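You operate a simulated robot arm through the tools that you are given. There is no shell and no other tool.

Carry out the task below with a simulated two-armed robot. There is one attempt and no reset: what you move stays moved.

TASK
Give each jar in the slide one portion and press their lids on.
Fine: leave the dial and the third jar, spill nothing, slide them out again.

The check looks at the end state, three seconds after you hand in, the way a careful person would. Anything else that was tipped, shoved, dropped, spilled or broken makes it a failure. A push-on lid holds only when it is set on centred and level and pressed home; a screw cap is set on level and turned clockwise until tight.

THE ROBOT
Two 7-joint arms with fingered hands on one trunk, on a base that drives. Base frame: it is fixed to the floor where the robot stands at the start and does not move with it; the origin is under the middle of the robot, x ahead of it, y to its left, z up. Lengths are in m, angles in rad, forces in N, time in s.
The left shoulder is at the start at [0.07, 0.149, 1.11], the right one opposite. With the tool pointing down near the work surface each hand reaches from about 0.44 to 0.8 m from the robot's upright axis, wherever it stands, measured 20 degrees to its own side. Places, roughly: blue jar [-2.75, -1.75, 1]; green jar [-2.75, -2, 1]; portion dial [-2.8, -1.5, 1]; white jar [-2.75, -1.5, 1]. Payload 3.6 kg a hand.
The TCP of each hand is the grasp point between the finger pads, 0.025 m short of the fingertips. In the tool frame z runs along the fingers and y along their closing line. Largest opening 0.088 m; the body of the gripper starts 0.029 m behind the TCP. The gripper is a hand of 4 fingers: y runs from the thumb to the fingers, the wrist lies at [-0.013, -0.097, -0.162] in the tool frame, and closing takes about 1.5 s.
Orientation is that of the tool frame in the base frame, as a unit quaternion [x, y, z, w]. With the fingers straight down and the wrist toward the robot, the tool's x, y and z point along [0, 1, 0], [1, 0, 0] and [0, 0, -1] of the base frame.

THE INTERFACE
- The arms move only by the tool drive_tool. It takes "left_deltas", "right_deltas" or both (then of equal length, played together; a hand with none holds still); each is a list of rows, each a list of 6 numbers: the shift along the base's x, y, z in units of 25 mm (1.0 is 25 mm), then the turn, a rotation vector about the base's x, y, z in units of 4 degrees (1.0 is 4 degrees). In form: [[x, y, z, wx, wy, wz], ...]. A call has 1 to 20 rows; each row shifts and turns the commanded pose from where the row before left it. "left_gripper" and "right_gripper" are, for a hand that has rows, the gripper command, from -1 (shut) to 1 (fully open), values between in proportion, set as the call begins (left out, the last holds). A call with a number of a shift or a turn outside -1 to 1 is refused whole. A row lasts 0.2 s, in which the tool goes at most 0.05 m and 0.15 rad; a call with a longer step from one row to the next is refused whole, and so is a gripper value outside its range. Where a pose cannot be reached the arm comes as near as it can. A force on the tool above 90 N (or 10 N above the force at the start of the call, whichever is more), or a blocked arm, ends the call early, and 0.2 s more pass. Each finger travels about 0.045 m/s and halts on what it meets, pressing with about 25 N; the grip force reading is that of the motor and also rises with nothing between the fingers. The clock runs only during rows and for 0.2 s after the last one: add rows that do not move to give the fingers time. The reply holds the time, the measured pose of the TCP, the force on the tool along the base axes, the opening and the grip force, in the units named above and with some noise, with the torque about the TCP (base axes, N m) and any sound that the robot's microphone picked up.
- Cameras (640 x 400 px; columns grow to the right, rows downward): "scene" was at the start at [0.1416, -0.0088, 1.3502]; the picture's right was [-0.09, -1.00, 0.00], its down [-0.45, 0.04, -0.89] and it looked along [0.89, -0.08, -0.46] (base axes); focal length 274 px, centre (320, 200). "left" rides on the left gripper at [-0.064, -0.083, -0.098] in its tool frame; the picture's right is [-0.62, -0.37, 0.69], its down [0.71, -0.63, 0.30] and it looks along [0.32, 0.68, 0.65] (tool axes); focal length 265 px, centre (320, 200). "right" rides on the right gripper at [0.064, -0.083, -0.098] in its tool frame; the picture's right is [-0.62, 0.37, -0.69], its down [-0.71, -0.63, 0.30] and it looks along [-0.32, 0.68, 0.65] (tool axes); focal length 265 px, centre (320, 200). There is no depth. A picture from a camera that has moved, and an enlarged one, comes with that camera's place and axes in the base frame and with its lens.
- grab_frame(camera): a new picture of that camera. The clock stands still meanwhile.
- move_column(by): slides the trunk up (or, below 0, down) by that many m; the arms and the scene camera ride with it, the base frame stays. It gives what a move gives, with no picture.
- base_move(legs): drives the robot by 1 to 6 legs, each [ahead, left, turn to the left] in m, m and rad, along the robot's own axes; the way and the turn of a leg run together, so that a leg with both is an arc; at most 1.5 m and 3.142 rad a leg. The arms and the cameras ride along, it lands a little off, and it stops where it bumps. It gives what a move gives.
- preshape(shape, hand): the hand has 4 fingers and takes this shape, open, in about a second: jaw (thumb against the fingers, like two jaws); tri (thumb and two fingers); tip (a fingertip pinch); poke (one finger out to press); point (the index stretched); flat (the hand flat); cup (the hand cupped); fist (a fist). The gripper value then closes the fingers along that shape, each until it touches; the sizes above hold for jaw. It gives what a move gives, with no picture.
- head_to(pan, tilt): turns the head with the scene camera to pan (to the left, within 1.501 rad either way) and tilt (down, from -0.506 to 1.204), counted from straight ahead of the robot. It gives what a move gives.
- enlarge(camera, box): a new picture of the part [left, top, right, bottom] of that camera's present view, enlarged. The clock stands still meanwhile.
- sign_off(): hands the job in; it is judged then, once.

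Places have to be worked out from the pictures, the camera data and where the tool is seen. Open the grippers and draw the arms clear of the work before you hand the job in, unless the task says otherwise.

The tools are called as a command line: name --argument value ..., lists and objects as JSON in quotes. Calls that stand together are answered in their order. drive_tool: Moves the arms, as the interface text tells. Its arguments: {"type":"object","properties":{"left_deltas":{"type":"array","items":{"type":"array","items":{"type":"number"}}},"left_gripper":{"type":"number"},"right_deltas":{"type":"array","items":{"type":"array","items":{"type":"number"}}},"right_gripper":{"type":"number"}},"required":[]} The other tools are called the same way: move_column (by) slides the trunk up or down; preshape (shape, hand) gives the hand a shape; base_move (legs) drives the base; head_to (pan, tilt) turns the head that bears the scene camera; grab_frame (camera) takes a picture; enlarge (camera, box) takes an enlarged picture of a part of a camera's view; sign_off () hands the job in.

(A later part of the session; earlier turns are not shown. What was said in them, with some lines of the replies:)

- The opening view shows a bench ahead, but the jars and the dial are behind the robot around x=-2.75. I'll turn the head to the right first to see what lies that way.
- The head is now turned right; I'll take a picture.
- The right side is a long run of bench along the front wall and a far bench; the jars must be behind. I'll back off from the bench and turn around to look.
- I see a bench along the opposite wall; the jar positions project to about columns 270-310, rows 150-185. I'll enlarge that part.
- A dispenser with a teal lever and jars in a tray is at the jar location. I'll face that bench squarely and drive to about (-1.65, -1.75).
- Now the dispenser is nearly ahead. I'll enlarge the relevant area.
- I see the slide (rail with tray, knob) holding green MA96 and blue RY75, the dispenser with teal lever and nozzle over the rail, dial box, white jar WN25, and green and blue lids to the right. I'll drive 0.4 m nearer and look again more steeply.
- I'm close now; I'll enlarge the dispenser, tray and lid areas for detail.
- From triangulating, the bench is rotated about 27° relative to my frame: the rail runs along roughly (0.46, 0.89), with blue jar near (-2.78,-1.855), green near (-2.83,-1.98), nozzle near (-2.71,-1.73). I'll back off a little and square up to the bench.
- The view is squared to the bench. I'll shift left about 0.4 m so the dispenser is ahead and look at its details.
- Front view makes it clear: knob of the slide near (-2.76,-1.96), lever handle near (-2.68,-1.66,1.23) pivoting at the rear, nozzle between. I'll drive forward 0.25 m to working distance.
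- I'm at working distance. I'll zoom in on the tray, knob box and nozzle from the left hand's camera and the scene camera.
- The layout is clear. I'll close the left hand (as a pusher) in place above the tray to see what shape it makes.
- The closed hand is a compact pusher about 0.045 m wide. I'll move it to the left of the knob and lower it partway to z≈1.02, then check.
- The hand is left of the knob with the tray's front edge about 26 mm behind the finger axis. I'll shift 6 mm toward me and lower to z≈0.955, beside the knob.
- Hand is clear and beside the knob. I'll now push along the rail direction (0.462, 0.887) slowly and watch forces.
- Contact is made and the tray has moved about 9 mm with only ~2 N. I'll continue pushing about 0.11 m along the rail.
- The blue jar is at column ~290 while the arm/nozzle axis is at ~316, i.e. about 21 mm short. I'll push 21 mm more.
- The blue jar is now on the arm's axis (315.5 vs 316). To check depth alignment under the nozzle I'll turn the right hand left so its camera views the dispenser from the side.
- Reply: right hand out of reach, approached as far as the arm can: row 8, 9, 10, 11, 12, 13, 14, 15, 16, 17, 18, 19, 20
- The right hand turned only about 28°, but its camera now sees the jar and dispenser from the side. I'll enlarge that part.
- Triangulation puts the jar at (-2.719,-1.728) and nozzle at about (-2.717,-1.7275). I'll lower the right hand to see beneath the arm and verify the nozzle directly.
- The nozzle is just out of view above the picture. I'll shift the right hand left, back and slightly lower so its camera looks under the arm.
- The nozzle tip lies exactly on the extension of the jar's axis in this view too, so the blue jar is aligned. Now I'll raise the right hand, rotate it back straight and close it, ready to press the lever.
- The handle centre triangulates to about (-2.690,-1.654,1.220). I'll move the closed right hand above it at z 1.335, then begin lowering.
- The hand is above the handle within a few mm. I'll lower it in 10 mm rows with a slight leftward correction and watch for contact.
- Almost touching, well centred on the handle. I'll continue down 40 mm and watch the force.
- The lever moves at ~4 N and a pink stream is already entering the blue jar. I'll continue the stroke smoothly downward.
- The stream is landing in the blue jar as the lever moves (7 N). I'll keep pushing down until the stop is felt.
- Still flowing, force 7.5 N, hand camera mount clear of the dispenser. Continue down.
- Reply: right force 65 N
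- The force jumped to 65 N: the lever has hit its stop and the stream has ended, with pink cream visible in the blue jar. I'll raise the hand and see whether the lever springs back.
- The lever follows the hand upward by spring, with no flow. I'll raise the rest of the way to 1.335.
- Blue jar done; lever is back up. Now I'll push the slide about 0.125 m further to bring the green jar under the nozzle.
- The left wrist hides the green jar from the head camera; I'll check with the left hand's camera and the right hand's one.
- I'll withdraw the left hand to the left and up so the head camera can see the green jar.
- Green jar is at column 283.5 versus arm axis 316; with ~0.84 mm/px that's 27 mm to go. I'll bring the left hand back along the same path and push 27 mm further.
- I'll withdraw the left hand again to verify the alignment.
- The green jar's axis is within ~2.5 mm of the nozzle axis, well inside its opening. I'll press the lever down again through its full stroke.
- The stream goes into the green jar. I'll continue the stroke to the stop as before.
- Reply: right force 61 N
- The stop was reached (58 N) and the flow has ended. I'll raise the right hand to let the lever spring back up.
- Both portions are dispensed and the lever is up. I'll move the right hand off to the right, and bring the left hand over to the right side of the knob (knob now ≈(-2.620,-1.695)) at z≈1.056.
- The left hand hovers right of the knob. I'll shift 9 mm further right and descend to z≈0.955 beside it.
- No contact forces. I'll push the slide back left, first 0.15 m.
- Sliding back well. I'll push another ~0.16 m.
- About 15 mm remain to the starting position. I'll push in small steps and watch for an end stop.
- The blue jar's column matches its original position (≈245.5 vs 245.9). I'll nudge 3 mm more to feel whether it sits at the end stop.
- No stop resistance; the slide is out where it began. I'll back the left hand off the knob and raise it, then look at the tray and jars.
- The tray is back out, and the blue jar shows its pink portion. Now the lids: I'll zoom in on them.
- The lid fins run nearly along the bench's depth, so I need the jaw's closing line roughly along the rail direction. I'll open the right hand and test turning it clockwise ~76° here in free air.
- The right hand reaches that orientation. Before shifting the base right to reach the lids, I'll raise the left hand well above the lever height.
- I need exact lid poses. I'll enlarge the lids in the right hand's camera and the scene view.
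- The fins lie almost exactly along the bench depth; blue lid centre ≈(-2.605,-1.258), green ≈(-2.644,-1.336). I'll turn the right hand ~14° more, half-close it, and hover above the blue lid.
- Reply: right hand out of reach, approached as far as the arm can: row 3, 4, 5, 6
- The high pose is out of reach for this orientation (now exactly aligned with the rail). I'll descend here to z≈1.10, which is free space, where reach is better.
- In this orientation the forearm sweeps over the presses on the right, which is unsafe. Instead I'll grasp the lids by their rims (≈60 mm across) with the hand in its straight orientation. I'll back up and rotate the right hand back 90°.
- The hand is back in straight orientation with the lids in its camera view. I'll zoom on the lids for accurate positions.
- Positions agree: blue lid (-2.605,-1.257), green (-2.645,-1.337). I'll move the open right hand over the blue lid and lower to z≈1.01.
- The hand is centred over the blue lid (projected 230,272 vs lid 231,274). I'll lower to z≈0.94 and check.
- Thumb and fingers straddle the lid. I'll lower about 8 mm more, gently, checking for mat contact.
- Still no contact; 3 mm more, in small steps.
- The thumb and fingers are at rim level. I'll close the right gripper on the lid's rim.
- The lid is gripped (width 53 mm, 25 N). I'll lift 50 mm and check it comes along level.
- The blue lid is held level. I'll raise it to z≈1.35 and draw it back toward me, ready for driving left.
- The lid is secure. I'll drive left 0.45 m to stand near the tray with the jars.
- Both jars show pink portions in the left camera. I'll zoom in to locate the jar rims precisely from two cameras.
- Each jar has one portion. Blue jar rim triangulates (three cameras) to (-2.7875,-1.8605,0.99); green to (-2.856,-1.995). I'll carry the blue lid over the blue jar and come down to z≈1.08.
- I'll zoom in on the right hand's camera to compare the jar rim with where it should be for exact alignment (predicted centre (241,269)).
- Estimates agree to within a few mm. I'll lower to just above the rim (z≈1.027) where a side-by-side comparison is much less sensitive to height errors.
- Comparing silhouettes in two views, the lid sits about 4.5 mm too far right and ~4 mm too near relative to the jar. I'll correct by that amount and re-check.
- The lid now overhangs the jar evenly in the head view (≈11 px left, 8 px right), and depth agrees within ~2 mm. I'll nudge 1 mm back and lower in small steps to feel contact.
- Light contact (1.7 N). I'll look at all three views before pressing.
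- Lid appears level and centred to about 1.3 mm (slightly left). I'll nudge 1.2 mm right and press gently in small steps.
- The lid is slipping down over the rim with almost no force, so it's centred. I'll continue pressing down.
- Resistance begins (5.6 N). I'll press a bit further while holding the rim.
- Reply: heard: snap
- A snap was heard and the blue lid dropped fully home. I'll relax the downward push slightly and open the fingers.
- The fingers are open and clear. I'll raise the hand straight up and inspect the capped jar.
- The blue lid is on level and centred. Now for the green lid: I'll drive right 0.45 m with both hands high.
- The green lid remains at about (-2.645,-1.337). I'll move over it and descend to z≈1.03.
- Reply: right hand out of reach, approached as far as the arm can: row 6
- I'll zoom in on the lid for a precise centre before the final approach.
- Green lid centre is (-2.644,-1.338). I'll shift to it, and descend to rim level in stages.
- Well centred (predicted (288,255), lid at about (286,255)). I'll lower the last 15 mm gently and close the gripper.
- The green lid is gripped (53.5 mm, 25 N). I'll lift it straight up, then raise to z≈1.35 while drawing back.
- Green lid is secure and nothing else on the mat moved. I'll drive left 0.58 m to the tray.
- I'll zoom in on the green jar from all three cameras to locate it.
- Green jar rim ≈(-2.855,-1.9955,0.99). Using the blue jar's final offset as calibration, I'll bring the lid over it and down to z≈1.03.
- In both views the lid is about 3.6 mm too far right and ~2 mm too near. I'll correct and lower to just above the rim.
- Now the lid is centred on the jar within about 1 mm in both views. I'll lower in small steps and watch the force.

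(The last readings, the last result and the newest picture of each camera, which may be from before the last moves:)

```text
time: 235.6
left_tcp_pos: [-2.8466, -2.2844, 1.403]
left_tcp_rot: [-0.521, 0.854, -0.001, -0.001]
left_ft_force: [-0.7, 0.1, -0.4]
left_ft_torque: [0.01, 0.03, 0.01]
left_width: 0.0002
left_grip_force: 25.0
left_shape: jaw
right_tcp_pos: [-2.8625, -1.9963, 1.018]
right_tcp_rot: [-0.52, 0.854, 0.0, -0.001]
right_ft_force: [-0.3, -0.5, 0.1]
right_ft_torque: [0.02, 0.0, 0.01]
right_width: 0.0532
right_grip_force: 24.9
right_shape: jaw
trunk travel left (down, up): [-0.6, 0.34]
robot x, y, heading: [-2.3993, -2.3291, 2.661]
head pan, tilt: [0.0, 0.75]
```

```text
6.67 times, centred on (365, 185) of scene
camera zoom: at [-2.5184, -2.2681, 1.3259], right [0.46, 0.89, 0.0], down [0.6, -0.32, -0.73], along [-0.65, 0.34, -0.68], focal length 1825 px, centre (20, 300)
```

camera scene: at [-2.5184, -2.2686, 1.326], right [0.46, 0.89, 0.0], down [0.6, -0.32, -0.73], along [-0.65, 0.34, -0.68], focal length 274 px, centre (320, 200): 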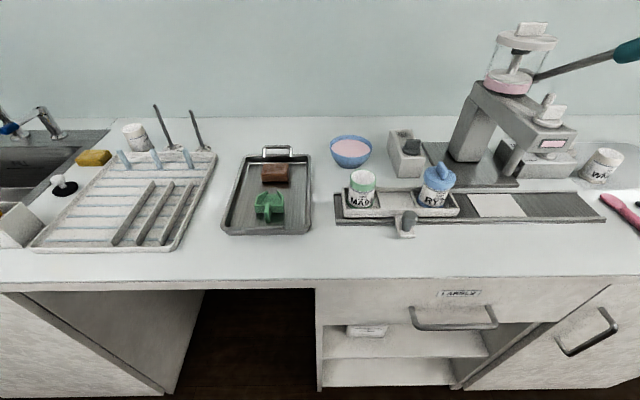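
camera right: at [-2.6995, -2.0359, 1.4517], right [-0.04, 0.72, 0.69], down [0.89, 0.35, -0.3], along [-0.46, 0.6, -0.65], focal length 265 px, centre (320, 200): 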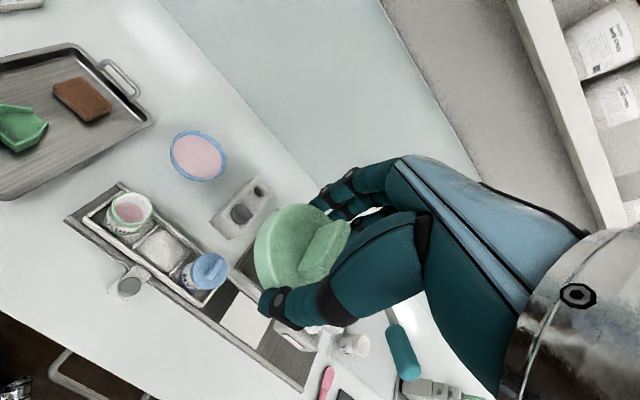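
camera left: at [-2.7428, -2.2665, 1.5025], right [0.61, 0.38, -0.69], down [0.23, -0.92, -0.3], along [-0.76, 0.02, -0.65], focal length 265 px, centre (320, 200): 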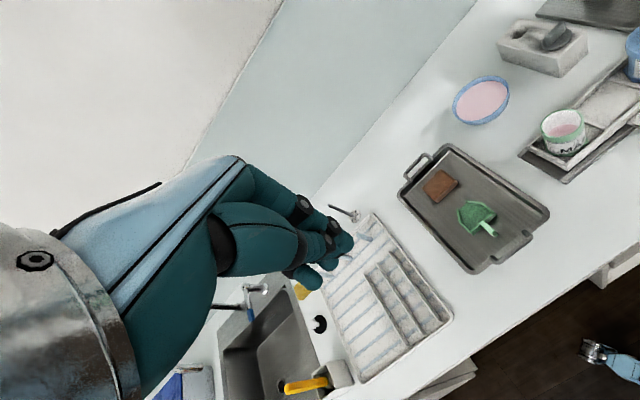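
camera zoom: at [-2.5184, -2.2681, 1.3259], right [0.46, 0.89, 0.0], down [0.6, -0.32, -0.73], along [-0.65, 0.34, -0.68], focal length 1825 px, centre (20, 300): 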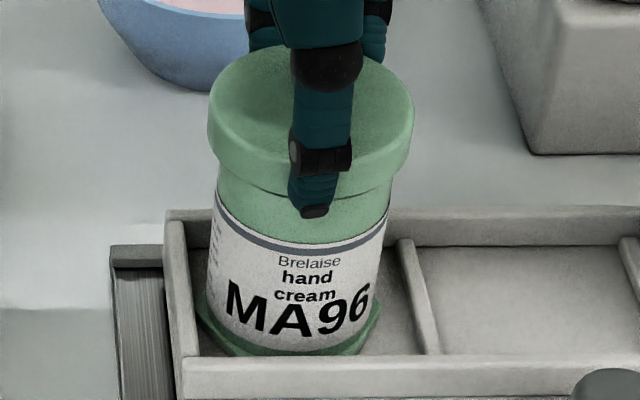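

No contact force yet; overhang suggests 1 mm to the right. I'll nudge that and continue down.

drive_tool --right_deltas '[[0.02, 0.036, 0, 0, 0, 0], [0, 0, -0.06, 0, 0, 0], [0, 0, -0.06, 0, 0, 0], [0, 0, -0.06, 0, 0, 0], [0, 0, 0, 0, 0, 0]]'

enlarge --camera "scene" --box '[335, 155, 395, 215]'

enlarge --camera "left" --box '[500, 70, 620, 170]'

```text
time: 236.8
left_tcp_pos: [-2.8469, -2.2852, 1.4035]
left_tcp_rot: [-0.52, 0.854, 0.0, -0.001]
left_ft_force: [-0.1, 0.1, 0.1]
left_ft_torque: [0.01, 0.01, 0.02]
left_width: 0.0002
left_grip_force: 25.3
left_shape: jaw
right_tcp_pos: [-2.8602, -1.9951, 1.0135]
right_tcp_rot: [-0.521, 0.854, 0.0, -0.002]
right_ft_force: [-1.2, 1.4, 9.7]
right_ft_torque: [-0.07, -0.14, 0.02]
right_width: 0.0533
right_grip_force: 25.3
right_shape: jaw
trunk travel left (down, up): [-0.6, 0.34]
robot x, y, heading: [-2.4007, -2.3253, 2.658]
head pan, tilt: [0.0, 0.75]
```

```text
6.67 times, centred on (365, 185) of scene
camera zoom: at [-2.5174, -2.2686, 1.3261], right [0.46, 0.89, 0.0], down [0.6, -0.31, -0.73], along [-0.65, 0.34, -0.68], focal length 1825 px, centre (20, 300)
```

zoom: 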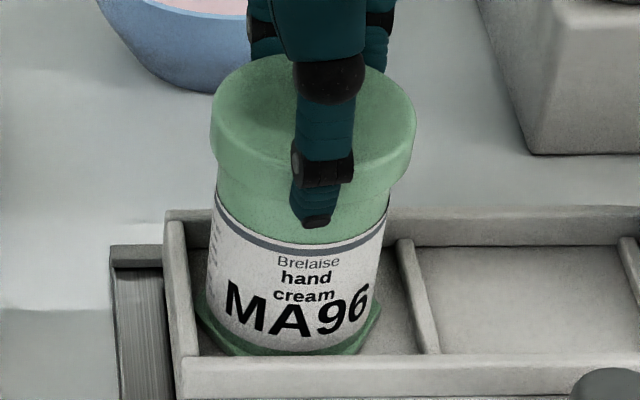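

```text
4.00 times, centred on (560, 120) of left
camera zoom: at [-2.7416, -2.2663, 1.5029], right [0.61, 0.38, -0.69], down [0.23, -0.92, -0.3], along [-0.76, 0.02, -0.65], focal length 1062 px, centre (-640, 520)
```

zoom: 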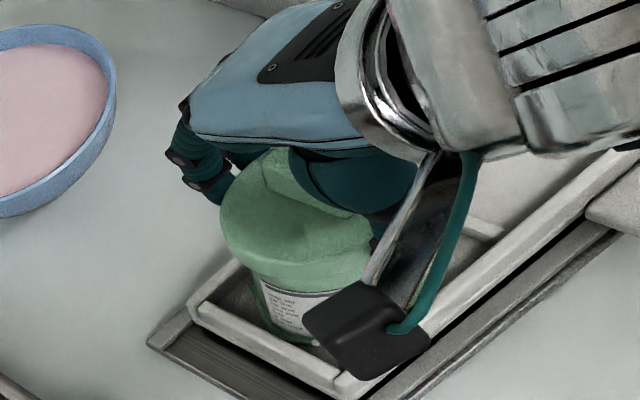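

Force is 9.7 N with the lid level and centred. I'll press on in small steps, listening for the snap.

drive_tool --right_deltas '[[0, 0, -0.05, 0, 0, 0], [0, 0, 0, 0, 0, 0]]'

enlarge --camera "scene" --box '[335, 155, 395, 215]'

enlarge --camera "right" --box '[180, 170, 360, 330]'

```text
time: 237.3
left_tcp_pos: [-2.8448, -2.2859, 1.4029]
left_tcp_rot: [-0.522, 0.853, 0.001, -0.001]
left_ft_force: [-1.0, 0.2, -0.8]
left_ft_torque: [-0.05, 0.01, 0.0]
left_width: 0.0
left_grip_force: 25.4
left_shape: jaw
right_tcp_pos: [-2.8621, -1.9955, 1.0123]
right_tcp_rot: [-0.521, 0.853, 0.001, -0.002]
right_ft_force: [-1.5, 1.5, 14.6]
right_ft_torque: [-0.09, -0.25, 0.0]
right_width: 0.0532
right_grip_force: 25.3
right_shape: jaw
trunk travel left (down, up): [-0.6, 0.34]
robot x, y, heading: [-2.3996, -2.3323, 2.662]
head pan, tilt: [0.0, 0.75]
```

```text
6.67 times, centred on (365, 185) of scene
camera zoom: at [-2.5169, -2.2689, 1.3262], right [0.46, 0.89, 0.0], down [0.6, -0.31, -0.73], along [-0.65, 0.34, -0.68], focal length 1825 px, centre (20, 300)
```

zoom: 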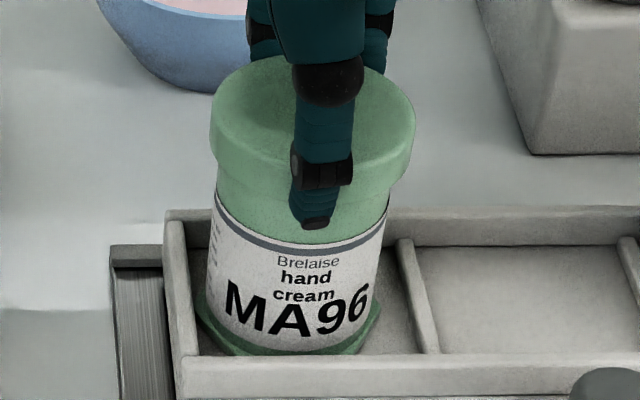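

```text
2.50 times, centred on (270, 250) of right
camera zoom: at [-2.818, -2.091, 1.1129], right [-0.04, 0.72, 0.69], down [0.89, 0.35, -0.31], along [-0.46, 0.6, -0.65], focal length 664 px, centre (445, 75)
```

zoom: 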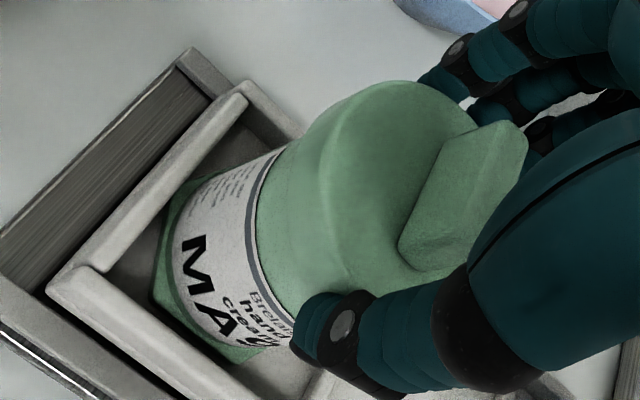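

The torque shows contact only on the near side of the rim, so the lid is slightly too far back. I'll lift 3 mm, shift 1.5 mm toward me, and try again.

drive_tool --right_deltas '[[0, 0, 0.14, 0, 0, 0], [0.055, -0.028, 0, 0, 0, 0], [0, 0, 0, 0, 0, 0]]'

drive_tool --right_deltas '[[0, 0, -0.05, 0, 0, 0], [0, 0, -0.05, 0, 0, 0], [0, 0, -0.05, 0, 0, 0], [0, 0, 0, 0, 0, 0]]'

enlarge --camera "scene" --box '[335, 155, 395, 215]'

```text
time: 238.2
left_tcp_pos: [-2.8458, -2.2839, 1.4024]
left_tcp_rot: [-0.521, 0.854, 0.0, -0.001]
left_ft_force: [0.7, -0.3, 0.1]
left_ft_torque: [0.04, 0.02, -0.02]
left_width: 0.0001
left_grip_force: 25.4
left_shape: jaw
right_tcp_pos: [-2.8599, -1.9966, 1.0131]
right_tcp_rot: [-0.521, 0.854, -0.001, 0.001]
right_ft_force: [-1.1, 1.4, 6.7]
right_ft_torque: [-0.02, -0.1, -0.01]
right_width: 0.0533
right_grip_force: 25.3
right_shape: jaw
trunk travel left (down, up): [-0.6, 0.34]
robot x, y, heading: [-2.3997, -2.3293, 2.661]
head pan, tilt: [0.0, 0.75]
```

```text
time: 239.2
left_tcp_pos: [-2.8446, -2.2863, 1.404]
left_tcp_rot: [-0.521, 0.854, 0.0, -0.001]
left_ft_force: [0.0, -0.2, -0.5]
left_ft_torque: [-0.02, 0.02, -0.01]
left_width: 0.0
left_grip_force: 25.3
left_shape: jaw
right_tcp_pos: [-2.8603, -1.9968, 1.0127]
right_tcp_rot: [-0.521, 0.853, 0.001, -0.001]
right_ft_force: [1.7, 0.4, 13.1]
right_ft_torque: [-0.15, -0.27, 0.02]
right_width: 0.053
right_grip_force: 24.7
right_shape: jaw
trunk travel left (down, up): [-0.6, 0.34]
robot x, y, heading: [-2.3996, -2.3294, 2.661]
head pan, tilt: [0.0, 0.75]
```

```text
6.67 times, centred on (365, 185) of scene
camera zoom: at [-2.517, -2.2691, 1.3262], right [0.46, 0.89, 0.0], down [0.6, -0.31, -0.73], along [-0.65, 0.34, -0.68], focal length 1825 px, centre (20, 300)
```

zoom: 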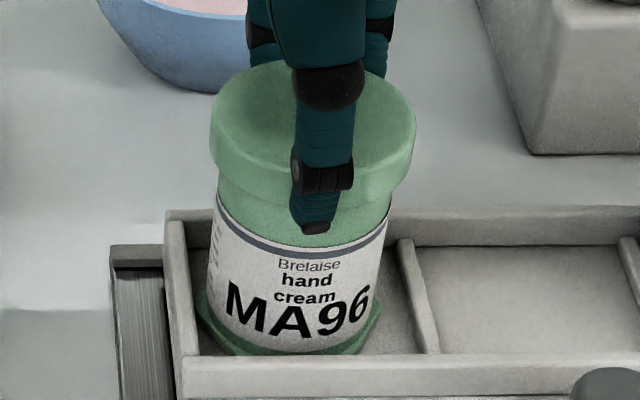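

Contact is still on the near side. I'll look closely at the lid's tilt and the gap around it.

enlarge --camera "right" --box '[200, 190, 320, 310]'

enlarge --camera "left" --box '[540, 90, 620, 160]'

enlarge --camera "scene" --box '[345, 160, 385, 200]'

```text
3.33 times, centred on (260, 250) of right
camera zoom: at [-2.8163, -2.0921, 1.113], right [-0.04, 0.72, 0.69], down [0.89, 0.35, -0.31], along [-0.46, 0.6, -0.65], focal length 885 px, centre (520, 33)
```

zoom: 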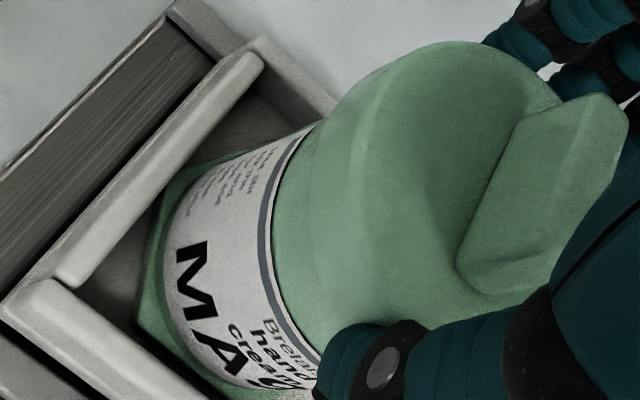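

```text
5.71 times, centred on (580, 125) of left
camera zoom: at [-2.7411, -2.2668, 1.5029], right [0.61, 0.38, -0.69], down [0.23, -0.92, -0.3], along [-0.76, 0.02, -0.65], focal length 1517 px, centre (-1166, 629)
```

zoom: 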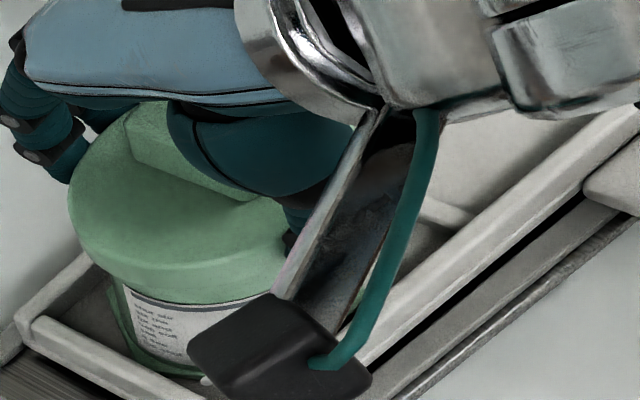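

```text
10.00 times, centred on (365, 180) of scene
camera zoom: at [-2.517, -2.2691, 1.3262], right [0.46, 0.89, 0.0], down [0.6, -0.31, -0.73], along [-0.65, 0.34, -0.68], focal length 2738 px, centre (-130, 400)
```

zoom: 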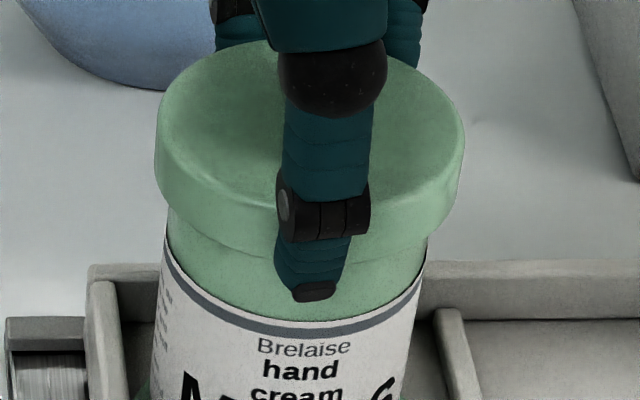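

By comparison with the blue lid's stages, the green lid is now in its pre-snap seat. I'll press further in small steps.

drive_tool --right_deltas '[[0, 0, -0.06, 0, 0, 0], [0, 0, -0.06, 0, 0, 0], [0, 0, 0, 0, 0, 0]]'

enlarge --camera "scene" --box '[345, 160, 385, 200]'

```text
time: 239.9
left_tcp_pos: [-2.8466, -2.2852, 1.4024]
left_tcp_rot: [-0.521, 0.854, 0.0, -0.001]
left_ft_force: [0.4, -0.1, 0.9]
left_ft_torque: [-0.01, -0.04, 0.0]
left_width: 0.0002
left_grip_force: 25.4
left_shape: jaw
right_tcp_pos: [-2.86, -1.9957, 1.0046]
right_tcp_rot: [-0.52, 0.854, -0.002, 0.002]
right_ft_force: [1.0, -0.7, 4.3]
right_ft_torque: [0.01, -0.01, 0.02]
right_width: 0.0529
right_grip_force: 24.4
right_shape: jaw
trunk travel left (down, up): [-0.6, 0.34]
robot x, y, heading: [-2.3998, -2.3288, 2.663]
head pan, tilt: [0.0, 0.75]
heard: snap
```

```text
10.00 times, centred on (365, 180) of scene
camera zoom: at [-2.5183, -2.2681, 1.3256], right [0.46, 0.89, 0.0], down [0.6, -0.32, -0.73], along [-0.65, 0.34, -0.68], focal length 2738 px, centre (-130, 400)
```

zoom: 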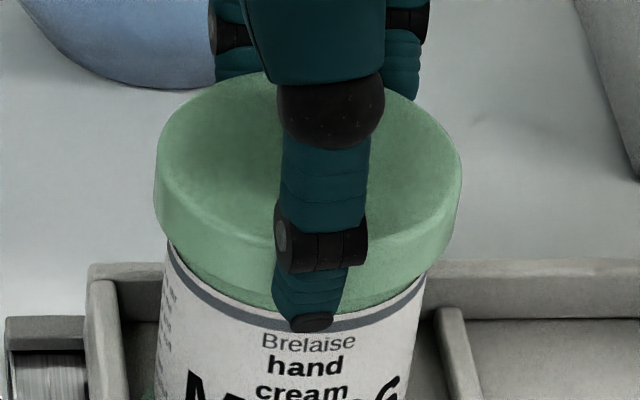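

Snap heard and the green lid dropped down. I'll press slightly more to make sure it is fully home.

drive_tool --right_deltas '[[0, 0, -0.06, 0, 0, 0], [0, 0, -0.06, 0, 0, 0], [0, 0, -0.06, 0, 0, 0], [0, 0, -0.06, 0, 0, 0], [0, 0, 0, 0, 0, 0]]'

enlarge --camera "scene" --box '[345, 160, 385, 200]'

```text
time: 241.2
left_tcp_pos: [-2.8454, -2.2856, 1.4029]
left_tcp_rot: [-0.521, 0.854, 0.0, -0.002]
left_ft_force: [-0.5, -0.2, 0.3]
left_ft_torque: [0.01, 0.02, -0.02]
left_width: 0.0
left_grip_force: 24.8
left_shape: jaw
right_tcp_pos: [-2.8604, -1.9963, 1.0049]
right_tcp_rot: [-0.521, 0.854, 0.001, -0.002]
right_ft_force: [-0.3, 0.8, 10.4]
right_ft_torque: [0.06, 0.06, 0.01]
right_width: 0.0529
right_grip_force: 24.7
right_shape: jaw
trunk travel left (down, up): [-0.6, 0.34]
robot x, y, heading: [-2.4008, -2.3314, 2.659]
head pan, tilt: [0.0, 0.75]
```

```text
10.00 times, centred on (365, 180) of scene
camera zoom: at [-2.5171, -2.2689, 1.3262], right [0.46, 0.89, 0.0], down [0.6, -0.31, -0.73], along [-0.65, 0.34, -0.68], focal length 2738 px, centre (-130, 400)
```

zoom: 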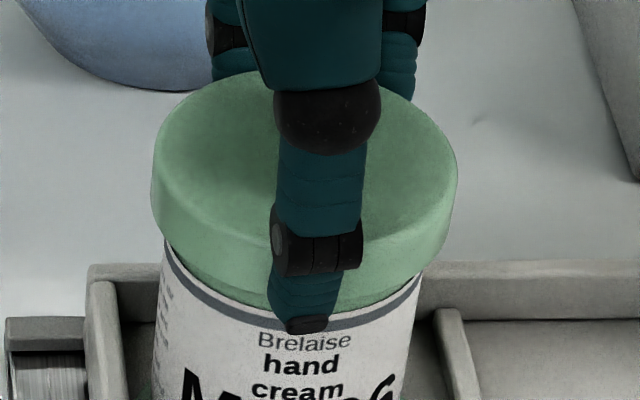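

The lid height no longer changes, so it is home. I'll relax the push and open the fingers.

drive_tool --right_deltas '[[0, 0, 0.15, 0, 0, 0], [0, 0, 0, 0, 0, 0]]'

drive_tool --right_deltas '[[0, 0, 0, 0, 0, 0], [0, 0, 0, 0, 0, 0], [0, 0, 0, 0, 0, 0], [0, 0, 0, 0, 0, 0], [0, 0, 0, 0, 0, 0], [0, 0, 0, 0, 0, 0], [0, 0, 0, 0, 0, 0]]' --right_gripper 1

enlarge --camera "scene" --box '[325, 130, 425, 220]'

```text
time: 241.8
left_tcp_pos: [-2.8477, -2.2847, 1.4026]
left_tcp_rot: [-0.52, 0.854, 0.0, -0.001]
left_ft_force: [0.3, -0.1, -0.1]
left_ft_torque: [0.02, 0.02, 0.02]
left_width: 0.0
left_grip_force: 25.1
left_shape: jaw
right_tcp_pos: [-2.8605, -1.9949, 1.0045]
right_tcp_rot: [-0.52, 0.854, -0.001, 0.001]
right_ft_force: [0.3, -0.1, 1.9]
right_ft_torque: [0.02, 0.04, -0.01]
right_width: 0.0531
right_grip_force: 25.1
right_shape: jaw
trunk travel left (down, up): [-0.6, 0.34]
robot x, y, heading: [-2.4056, -2.3297, 2.662]
head pan, tilt: [0.0, 0.75]
```

```text
time: 243.3
left_tcp_pos: [-2.8466, -2.2845, 1.4028]
left_tcp_rot: [-0.521, 0.854, 0.0, -0.001]
left_ft_force: [0.9, -0.3, 0.4]
left_ft_torque: [0.03, 0.01, -0.02]
left_width: 0.0
left_grip_force: 25.4
left_shape: jaw
right_tcp_pos: [-2.8607, -1.996, 1.0067]
right_tcp_rot: [-0.521, 0.854, -0.001, -0.001]
right_ft_force: [0.2, -0.6, -0.7]
right_ft_torque: [0.03, 0.0, -0.03]
right_width: 0.0876
right_grip_force: 0.1
right_shape: jaw
trunk travel left (down, up): [-0.6, 0.34]
robot x, y, heading: [-2.3993, -2.3283, 2.662]
head pan, tilt: [0.0, 0.75]
```

```text
4.44 times, centred on (375, 175) of scene
camera zoom: at [-2.5183, -2.2681, 1.3259], right [0.46, 0.89, 0.0], down [0.6, -0.32, -0.73], along [-0.65, 0.34, -0.68], focal length 1217 px, centre (76, 311)
```

zoom: 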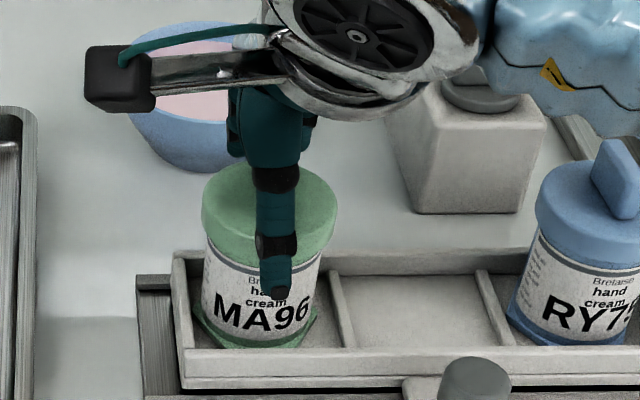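

The fingers are open and clear. I'll raise the right hand straight up and inspect both jars.

drive_tool --right_deltas '[[0, 0, 0.4, 0, 0, 0], [0, 0, 0.8, 0, 0, 0], [0, 0, 1, 0, 0, 0], [0, 0, 1, 0, 0, 0], [0, 0, 1, 0, 0, 0], [0, 0, 1, 0, 0, 0], [0, 0, 1, 0, 0, 0], [0, 0, 1, 0, 0, 0], [0, 0, 1, 0, 0, 0], [0, 0, 1, 0, 0, 0], [0, 0, 1, 0, 0, 0], [0, 0, 1, 0, 0, 0], [0, 0, 1, 0, 0, 0], [0, 0, 1, 0, 0, 0]]'

enlarge --camera "scene" --box '[325, 130, 475, 250]'

enlarge --camera "left" --box '[500, 20, 640, 200]'

grab_frame --camera "scene"

```text
time: 246.3
left_tcp_pos: [-2.8469, -2.2845, 1.4039]
left_tcp_rot: [-0.522, 0.853, 0.0, -0.002]
left_ft_force: [0.4, -1.8, -0.4]
left_ft_torque: [-0.02, -0.01, 0.03]
left_width: 0.0002
left_grip_force: 24.7
left_shape: jaw
right_tcp_pos: [-2.8594, -1.9976, 1.3343]
right_tcp_rot: [-0.521, 0.854, 0.0, 0.001]
right_ft_force: [-0.9, -0.9, 0.1]
right_ft_torque: [0.02, 0.0, 0.01]
right_width: 0.0876
right_grip_force: 0.1
right_shape: jaw
trunk travel left (down, up): [-0.6, 0.34]
robot x, y, heading: [-2.4054, -2.3311, 2.659]
head pan, tilt: [0.0, 0.75]
```

```text
3.33 times, centred on (400, 190) of scene
camera zoom: at [-2.5182, -2.2693, 1.3259], right [0.46, 0.89, 0.0], down [0.6, -0.31, -0.73], along [-0.65, 0.34, -0.68], focal length 912 px, centre (53, 233)
```

zoom: 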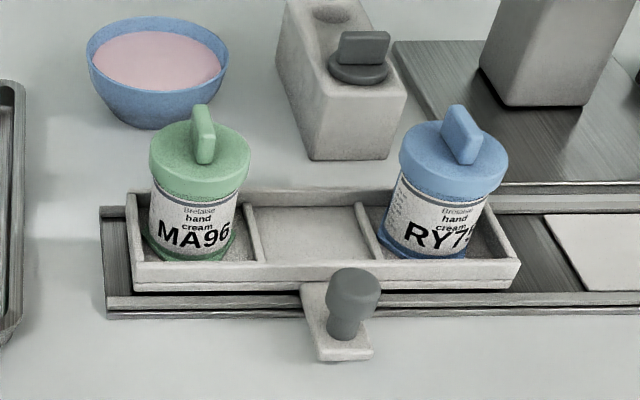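

```text
2.22 times, centred on (570, 110) of left
camera zoom: at [-2.7425, -2.2671, 1.5025], right [0.61, 0.38, -0.69], down [0.23, -0.92, -0.3], along [-0.76, 0.02, -0.65], focal length 590 px, centre (-236, 400)
```

zoom: 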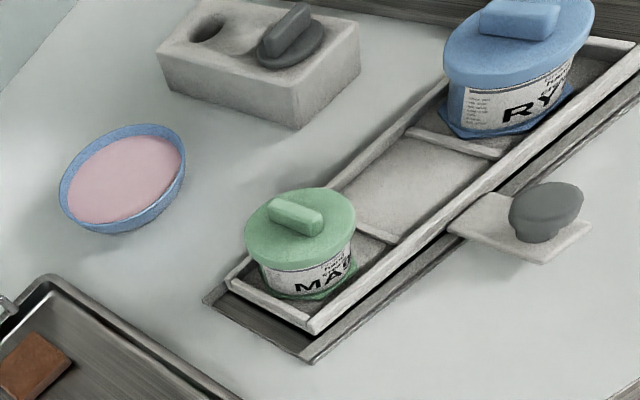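

```text
taken
camera scene: at [-2.5182, -2.2693, 1.3259], right [0.46, 0.89, 0.0], down [0.6, -0.31, -0.73], along [-0.65, 0.34, -0.68], focal length 274 px, centre (320, 200)
```

scene: 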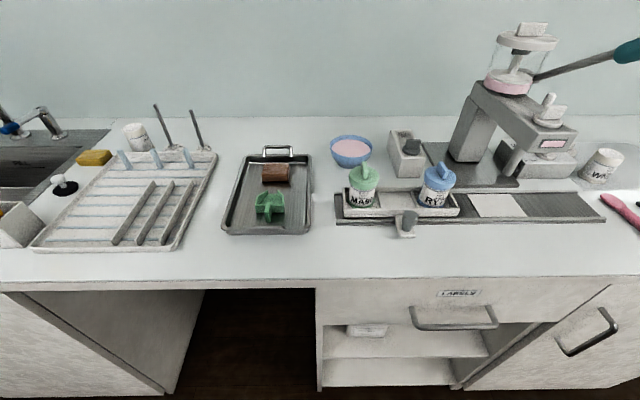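

Both lids are on level and centred, the slide is out. I'll open the left hand, back the robot away from the bench, and do a final check of the whole work area.

drive_tool --left_deltas '[[0, 0, 0, 0, 0, 0], [0, 0, 0, 0, 0, 0], [0, 0, 0, 0, 0, 0], [0, 0, 0, 0, 0, 0], [0, 0, 0, 0, 0, 0], [0, 0, 0, 0, 0, 0], [0, 0, 0, 0, 0, 0]]' --left_gripper 1

base_move --legs '[[-0.45, 0, 0], [0, -0.3, 0]]'

head_to --pan 0 --tilt 0.5

grab_frame --camera "scene"

enlarge --camera "scene" --box '[220, 80, 420, 230]'

enlarge --camera "scene" --box '[330, 130, 490, 240]'

```text
time: 247.9
left_tcp_pos: [-2.8477, -2.2827, 1.4038]
left_tcp_rot: [-0.521, 0.853, -0.001, -0.001]
left_ft_force: [-0.5, -0.3, 0.4]
left_ft_torque: [-0.02, -0.02, -0.01]
left_width: 0.0877
left_grip_force: 0.0
left_shape: jaw
right_tcp_pos: [-2.8597, -1.995, 1.3354]
right_tcp_rot: [-0.521, 0.854, -0.002, 0.0]
right_ft_force: [0.1, 0.0, 0.1]
right_ft_torque: [-0.03, -0.01, 0.01]
right_width: 0.0878
right_grip_force: 0.0
right_shape: jaw
trunk travel left (down, up): [-0.6, 0.34]
robot x, y, heading: [-2.4014, -2.3305, 2.664]
head pan, tilt: [0.0, 0.75]
```

```text
time: 258.2
left_tcp_pos: [-2.3066, -2.2282, 1.4032]
left_tcp_rot: [-0.521, 0.854, -0.001, -0.001]
left_ft_force: [0.0, -0.4, -0.2]
left_ft_torque: [-0.04, 0.02, -0.01]
left_width: 0.0876
left_grip_force: 0.1
left_shape: jaw
right_tcp_pos: [-2.321, -1.9398, 1.3345]
right_tcp_rot: [-0.521, 0.854, -0.001, -0.001]
right_ft_force: [-0.3, 0.0, 0.8]
right_ft_torque: [0.01, 0.0, -0.03]
right_width: 0.0874
right_grip_force: 0.1
right_shape: jaw
trunk travel left (down, up): [-0.6, 0.34]
robot x, y, heading: [-1.8603, -2.2742, 2.664]
head pan, tilt: [0.0, 0.75]
```

```text
time: 259.0
left_tcp_pos: [-2.3063, -2.2277, 1.4036]
left_tcp_rot: [-0.52, 0.854, -0.001, -0.001]
left_ft_force: [-0.2, 0.1, -0.2]
left_ft_torque: [0.02, -0.02, 0.02]
left_width: 0.0878
left_grip_force: 0.0
left_shape: jaw
right_tcp_pos: [-2.3215, -1.9398, 1.3352]
right_tcp_rot: [-0.522, 0.853, 0.0, 0.0]
right_ft_force: [-0.3, -0.2, 0.5]
right_ft_torque: [0.01, 0.02, 0.01]
right_width: 0.0875
right_grip_force: 0.2
right_shape: jaw
trunk travel left (down, up): [-0.6, 0.34]
robot x, y, heading: [-1.8633, -2.2738, 2.661]
head pan, tilt: [0.0, 0.499]
```

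```text
taken
camera scene: at [-1.9861, -2.2062, 1.3478], right [0.46, 0.89, 0.0], down [0.42, -0.22, -0.88], along [-0.78, 0.41, -0.48], focal length 274 px, centre (320, 200)
```

scene: 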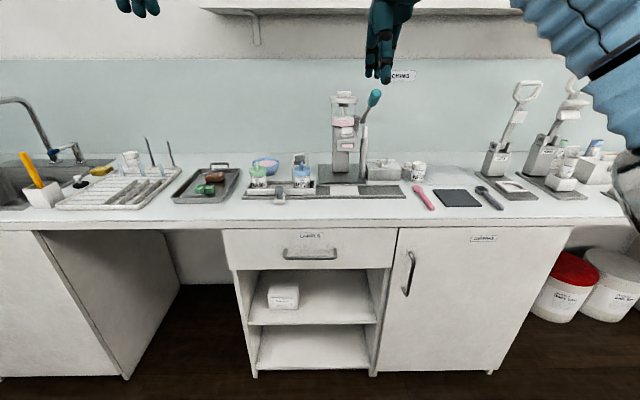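

```text
2.67 times, centred on (320, 155) of scene
camera zoom: at [-1.9861, -2.2062, 1.3478], right [0.46, 0.89, 0.0], down [0.42, -0.22, -0.88], along [-0.78, 0.41, -0.48], focal length 730 px, centre (320, 320)
```

zoom: 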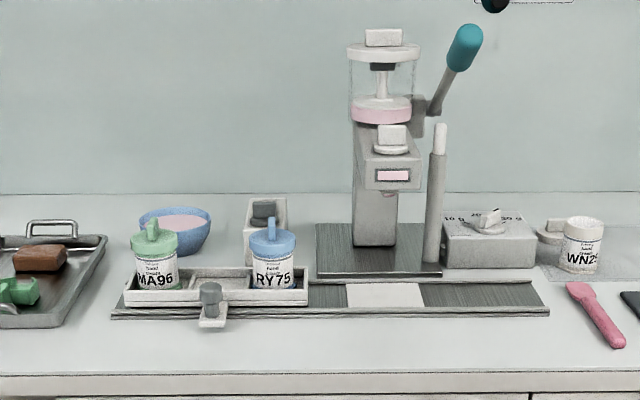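

```text
3.64 times, centred on (410, 185) of scene
camera zoom: at [-1.9861, -2.2062, 1.3478], right [0.46, 0.89, 0.0], down [0.42, -0.22, -0.88], along [-0.78, 0.41, -0.48], focal length 996 px, centre (-7, 254)
```

zoom: 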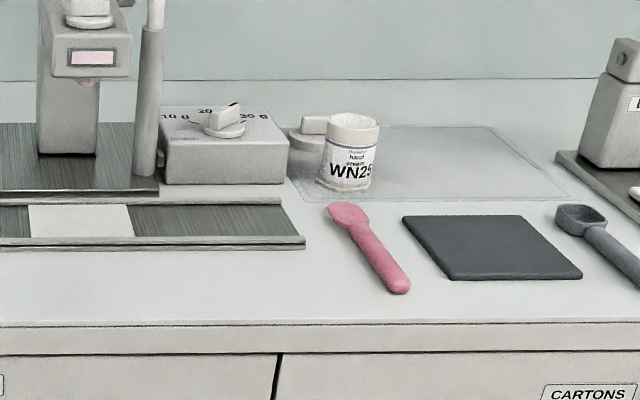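

Final check: both jars are capped level in the slide, which is back out. The lever is up, the plate under the nozzle is clean, the dial and white jar are untouched, and both hands are open and clear. Handing in.

sign_off

```text
The job is handed in.
```

Both jars in the slide have one portion each, their lids are pressed on, and the slide is back out. I've handed the job in.

- **Portions:** one full lever stroke went into the blue jar (RY75) and one into the green jar (MA96). The flow stopped each time the lever reached its stop. I saw no spills, and the plate under the nozzle is clean.
- **Lids:** each matching lid snapped on, and both look level and centred in the camera views.
- **Slide:** it is back at the left end, by my estimate about 8 mm further out than where it started, and still on its rail. I felt no end stop there.
- **Left alone:** I didn't touch the dial or the white jar (WN25). The lever has sprung back up.

Both hands are open, and the robot is backed away from the bench.
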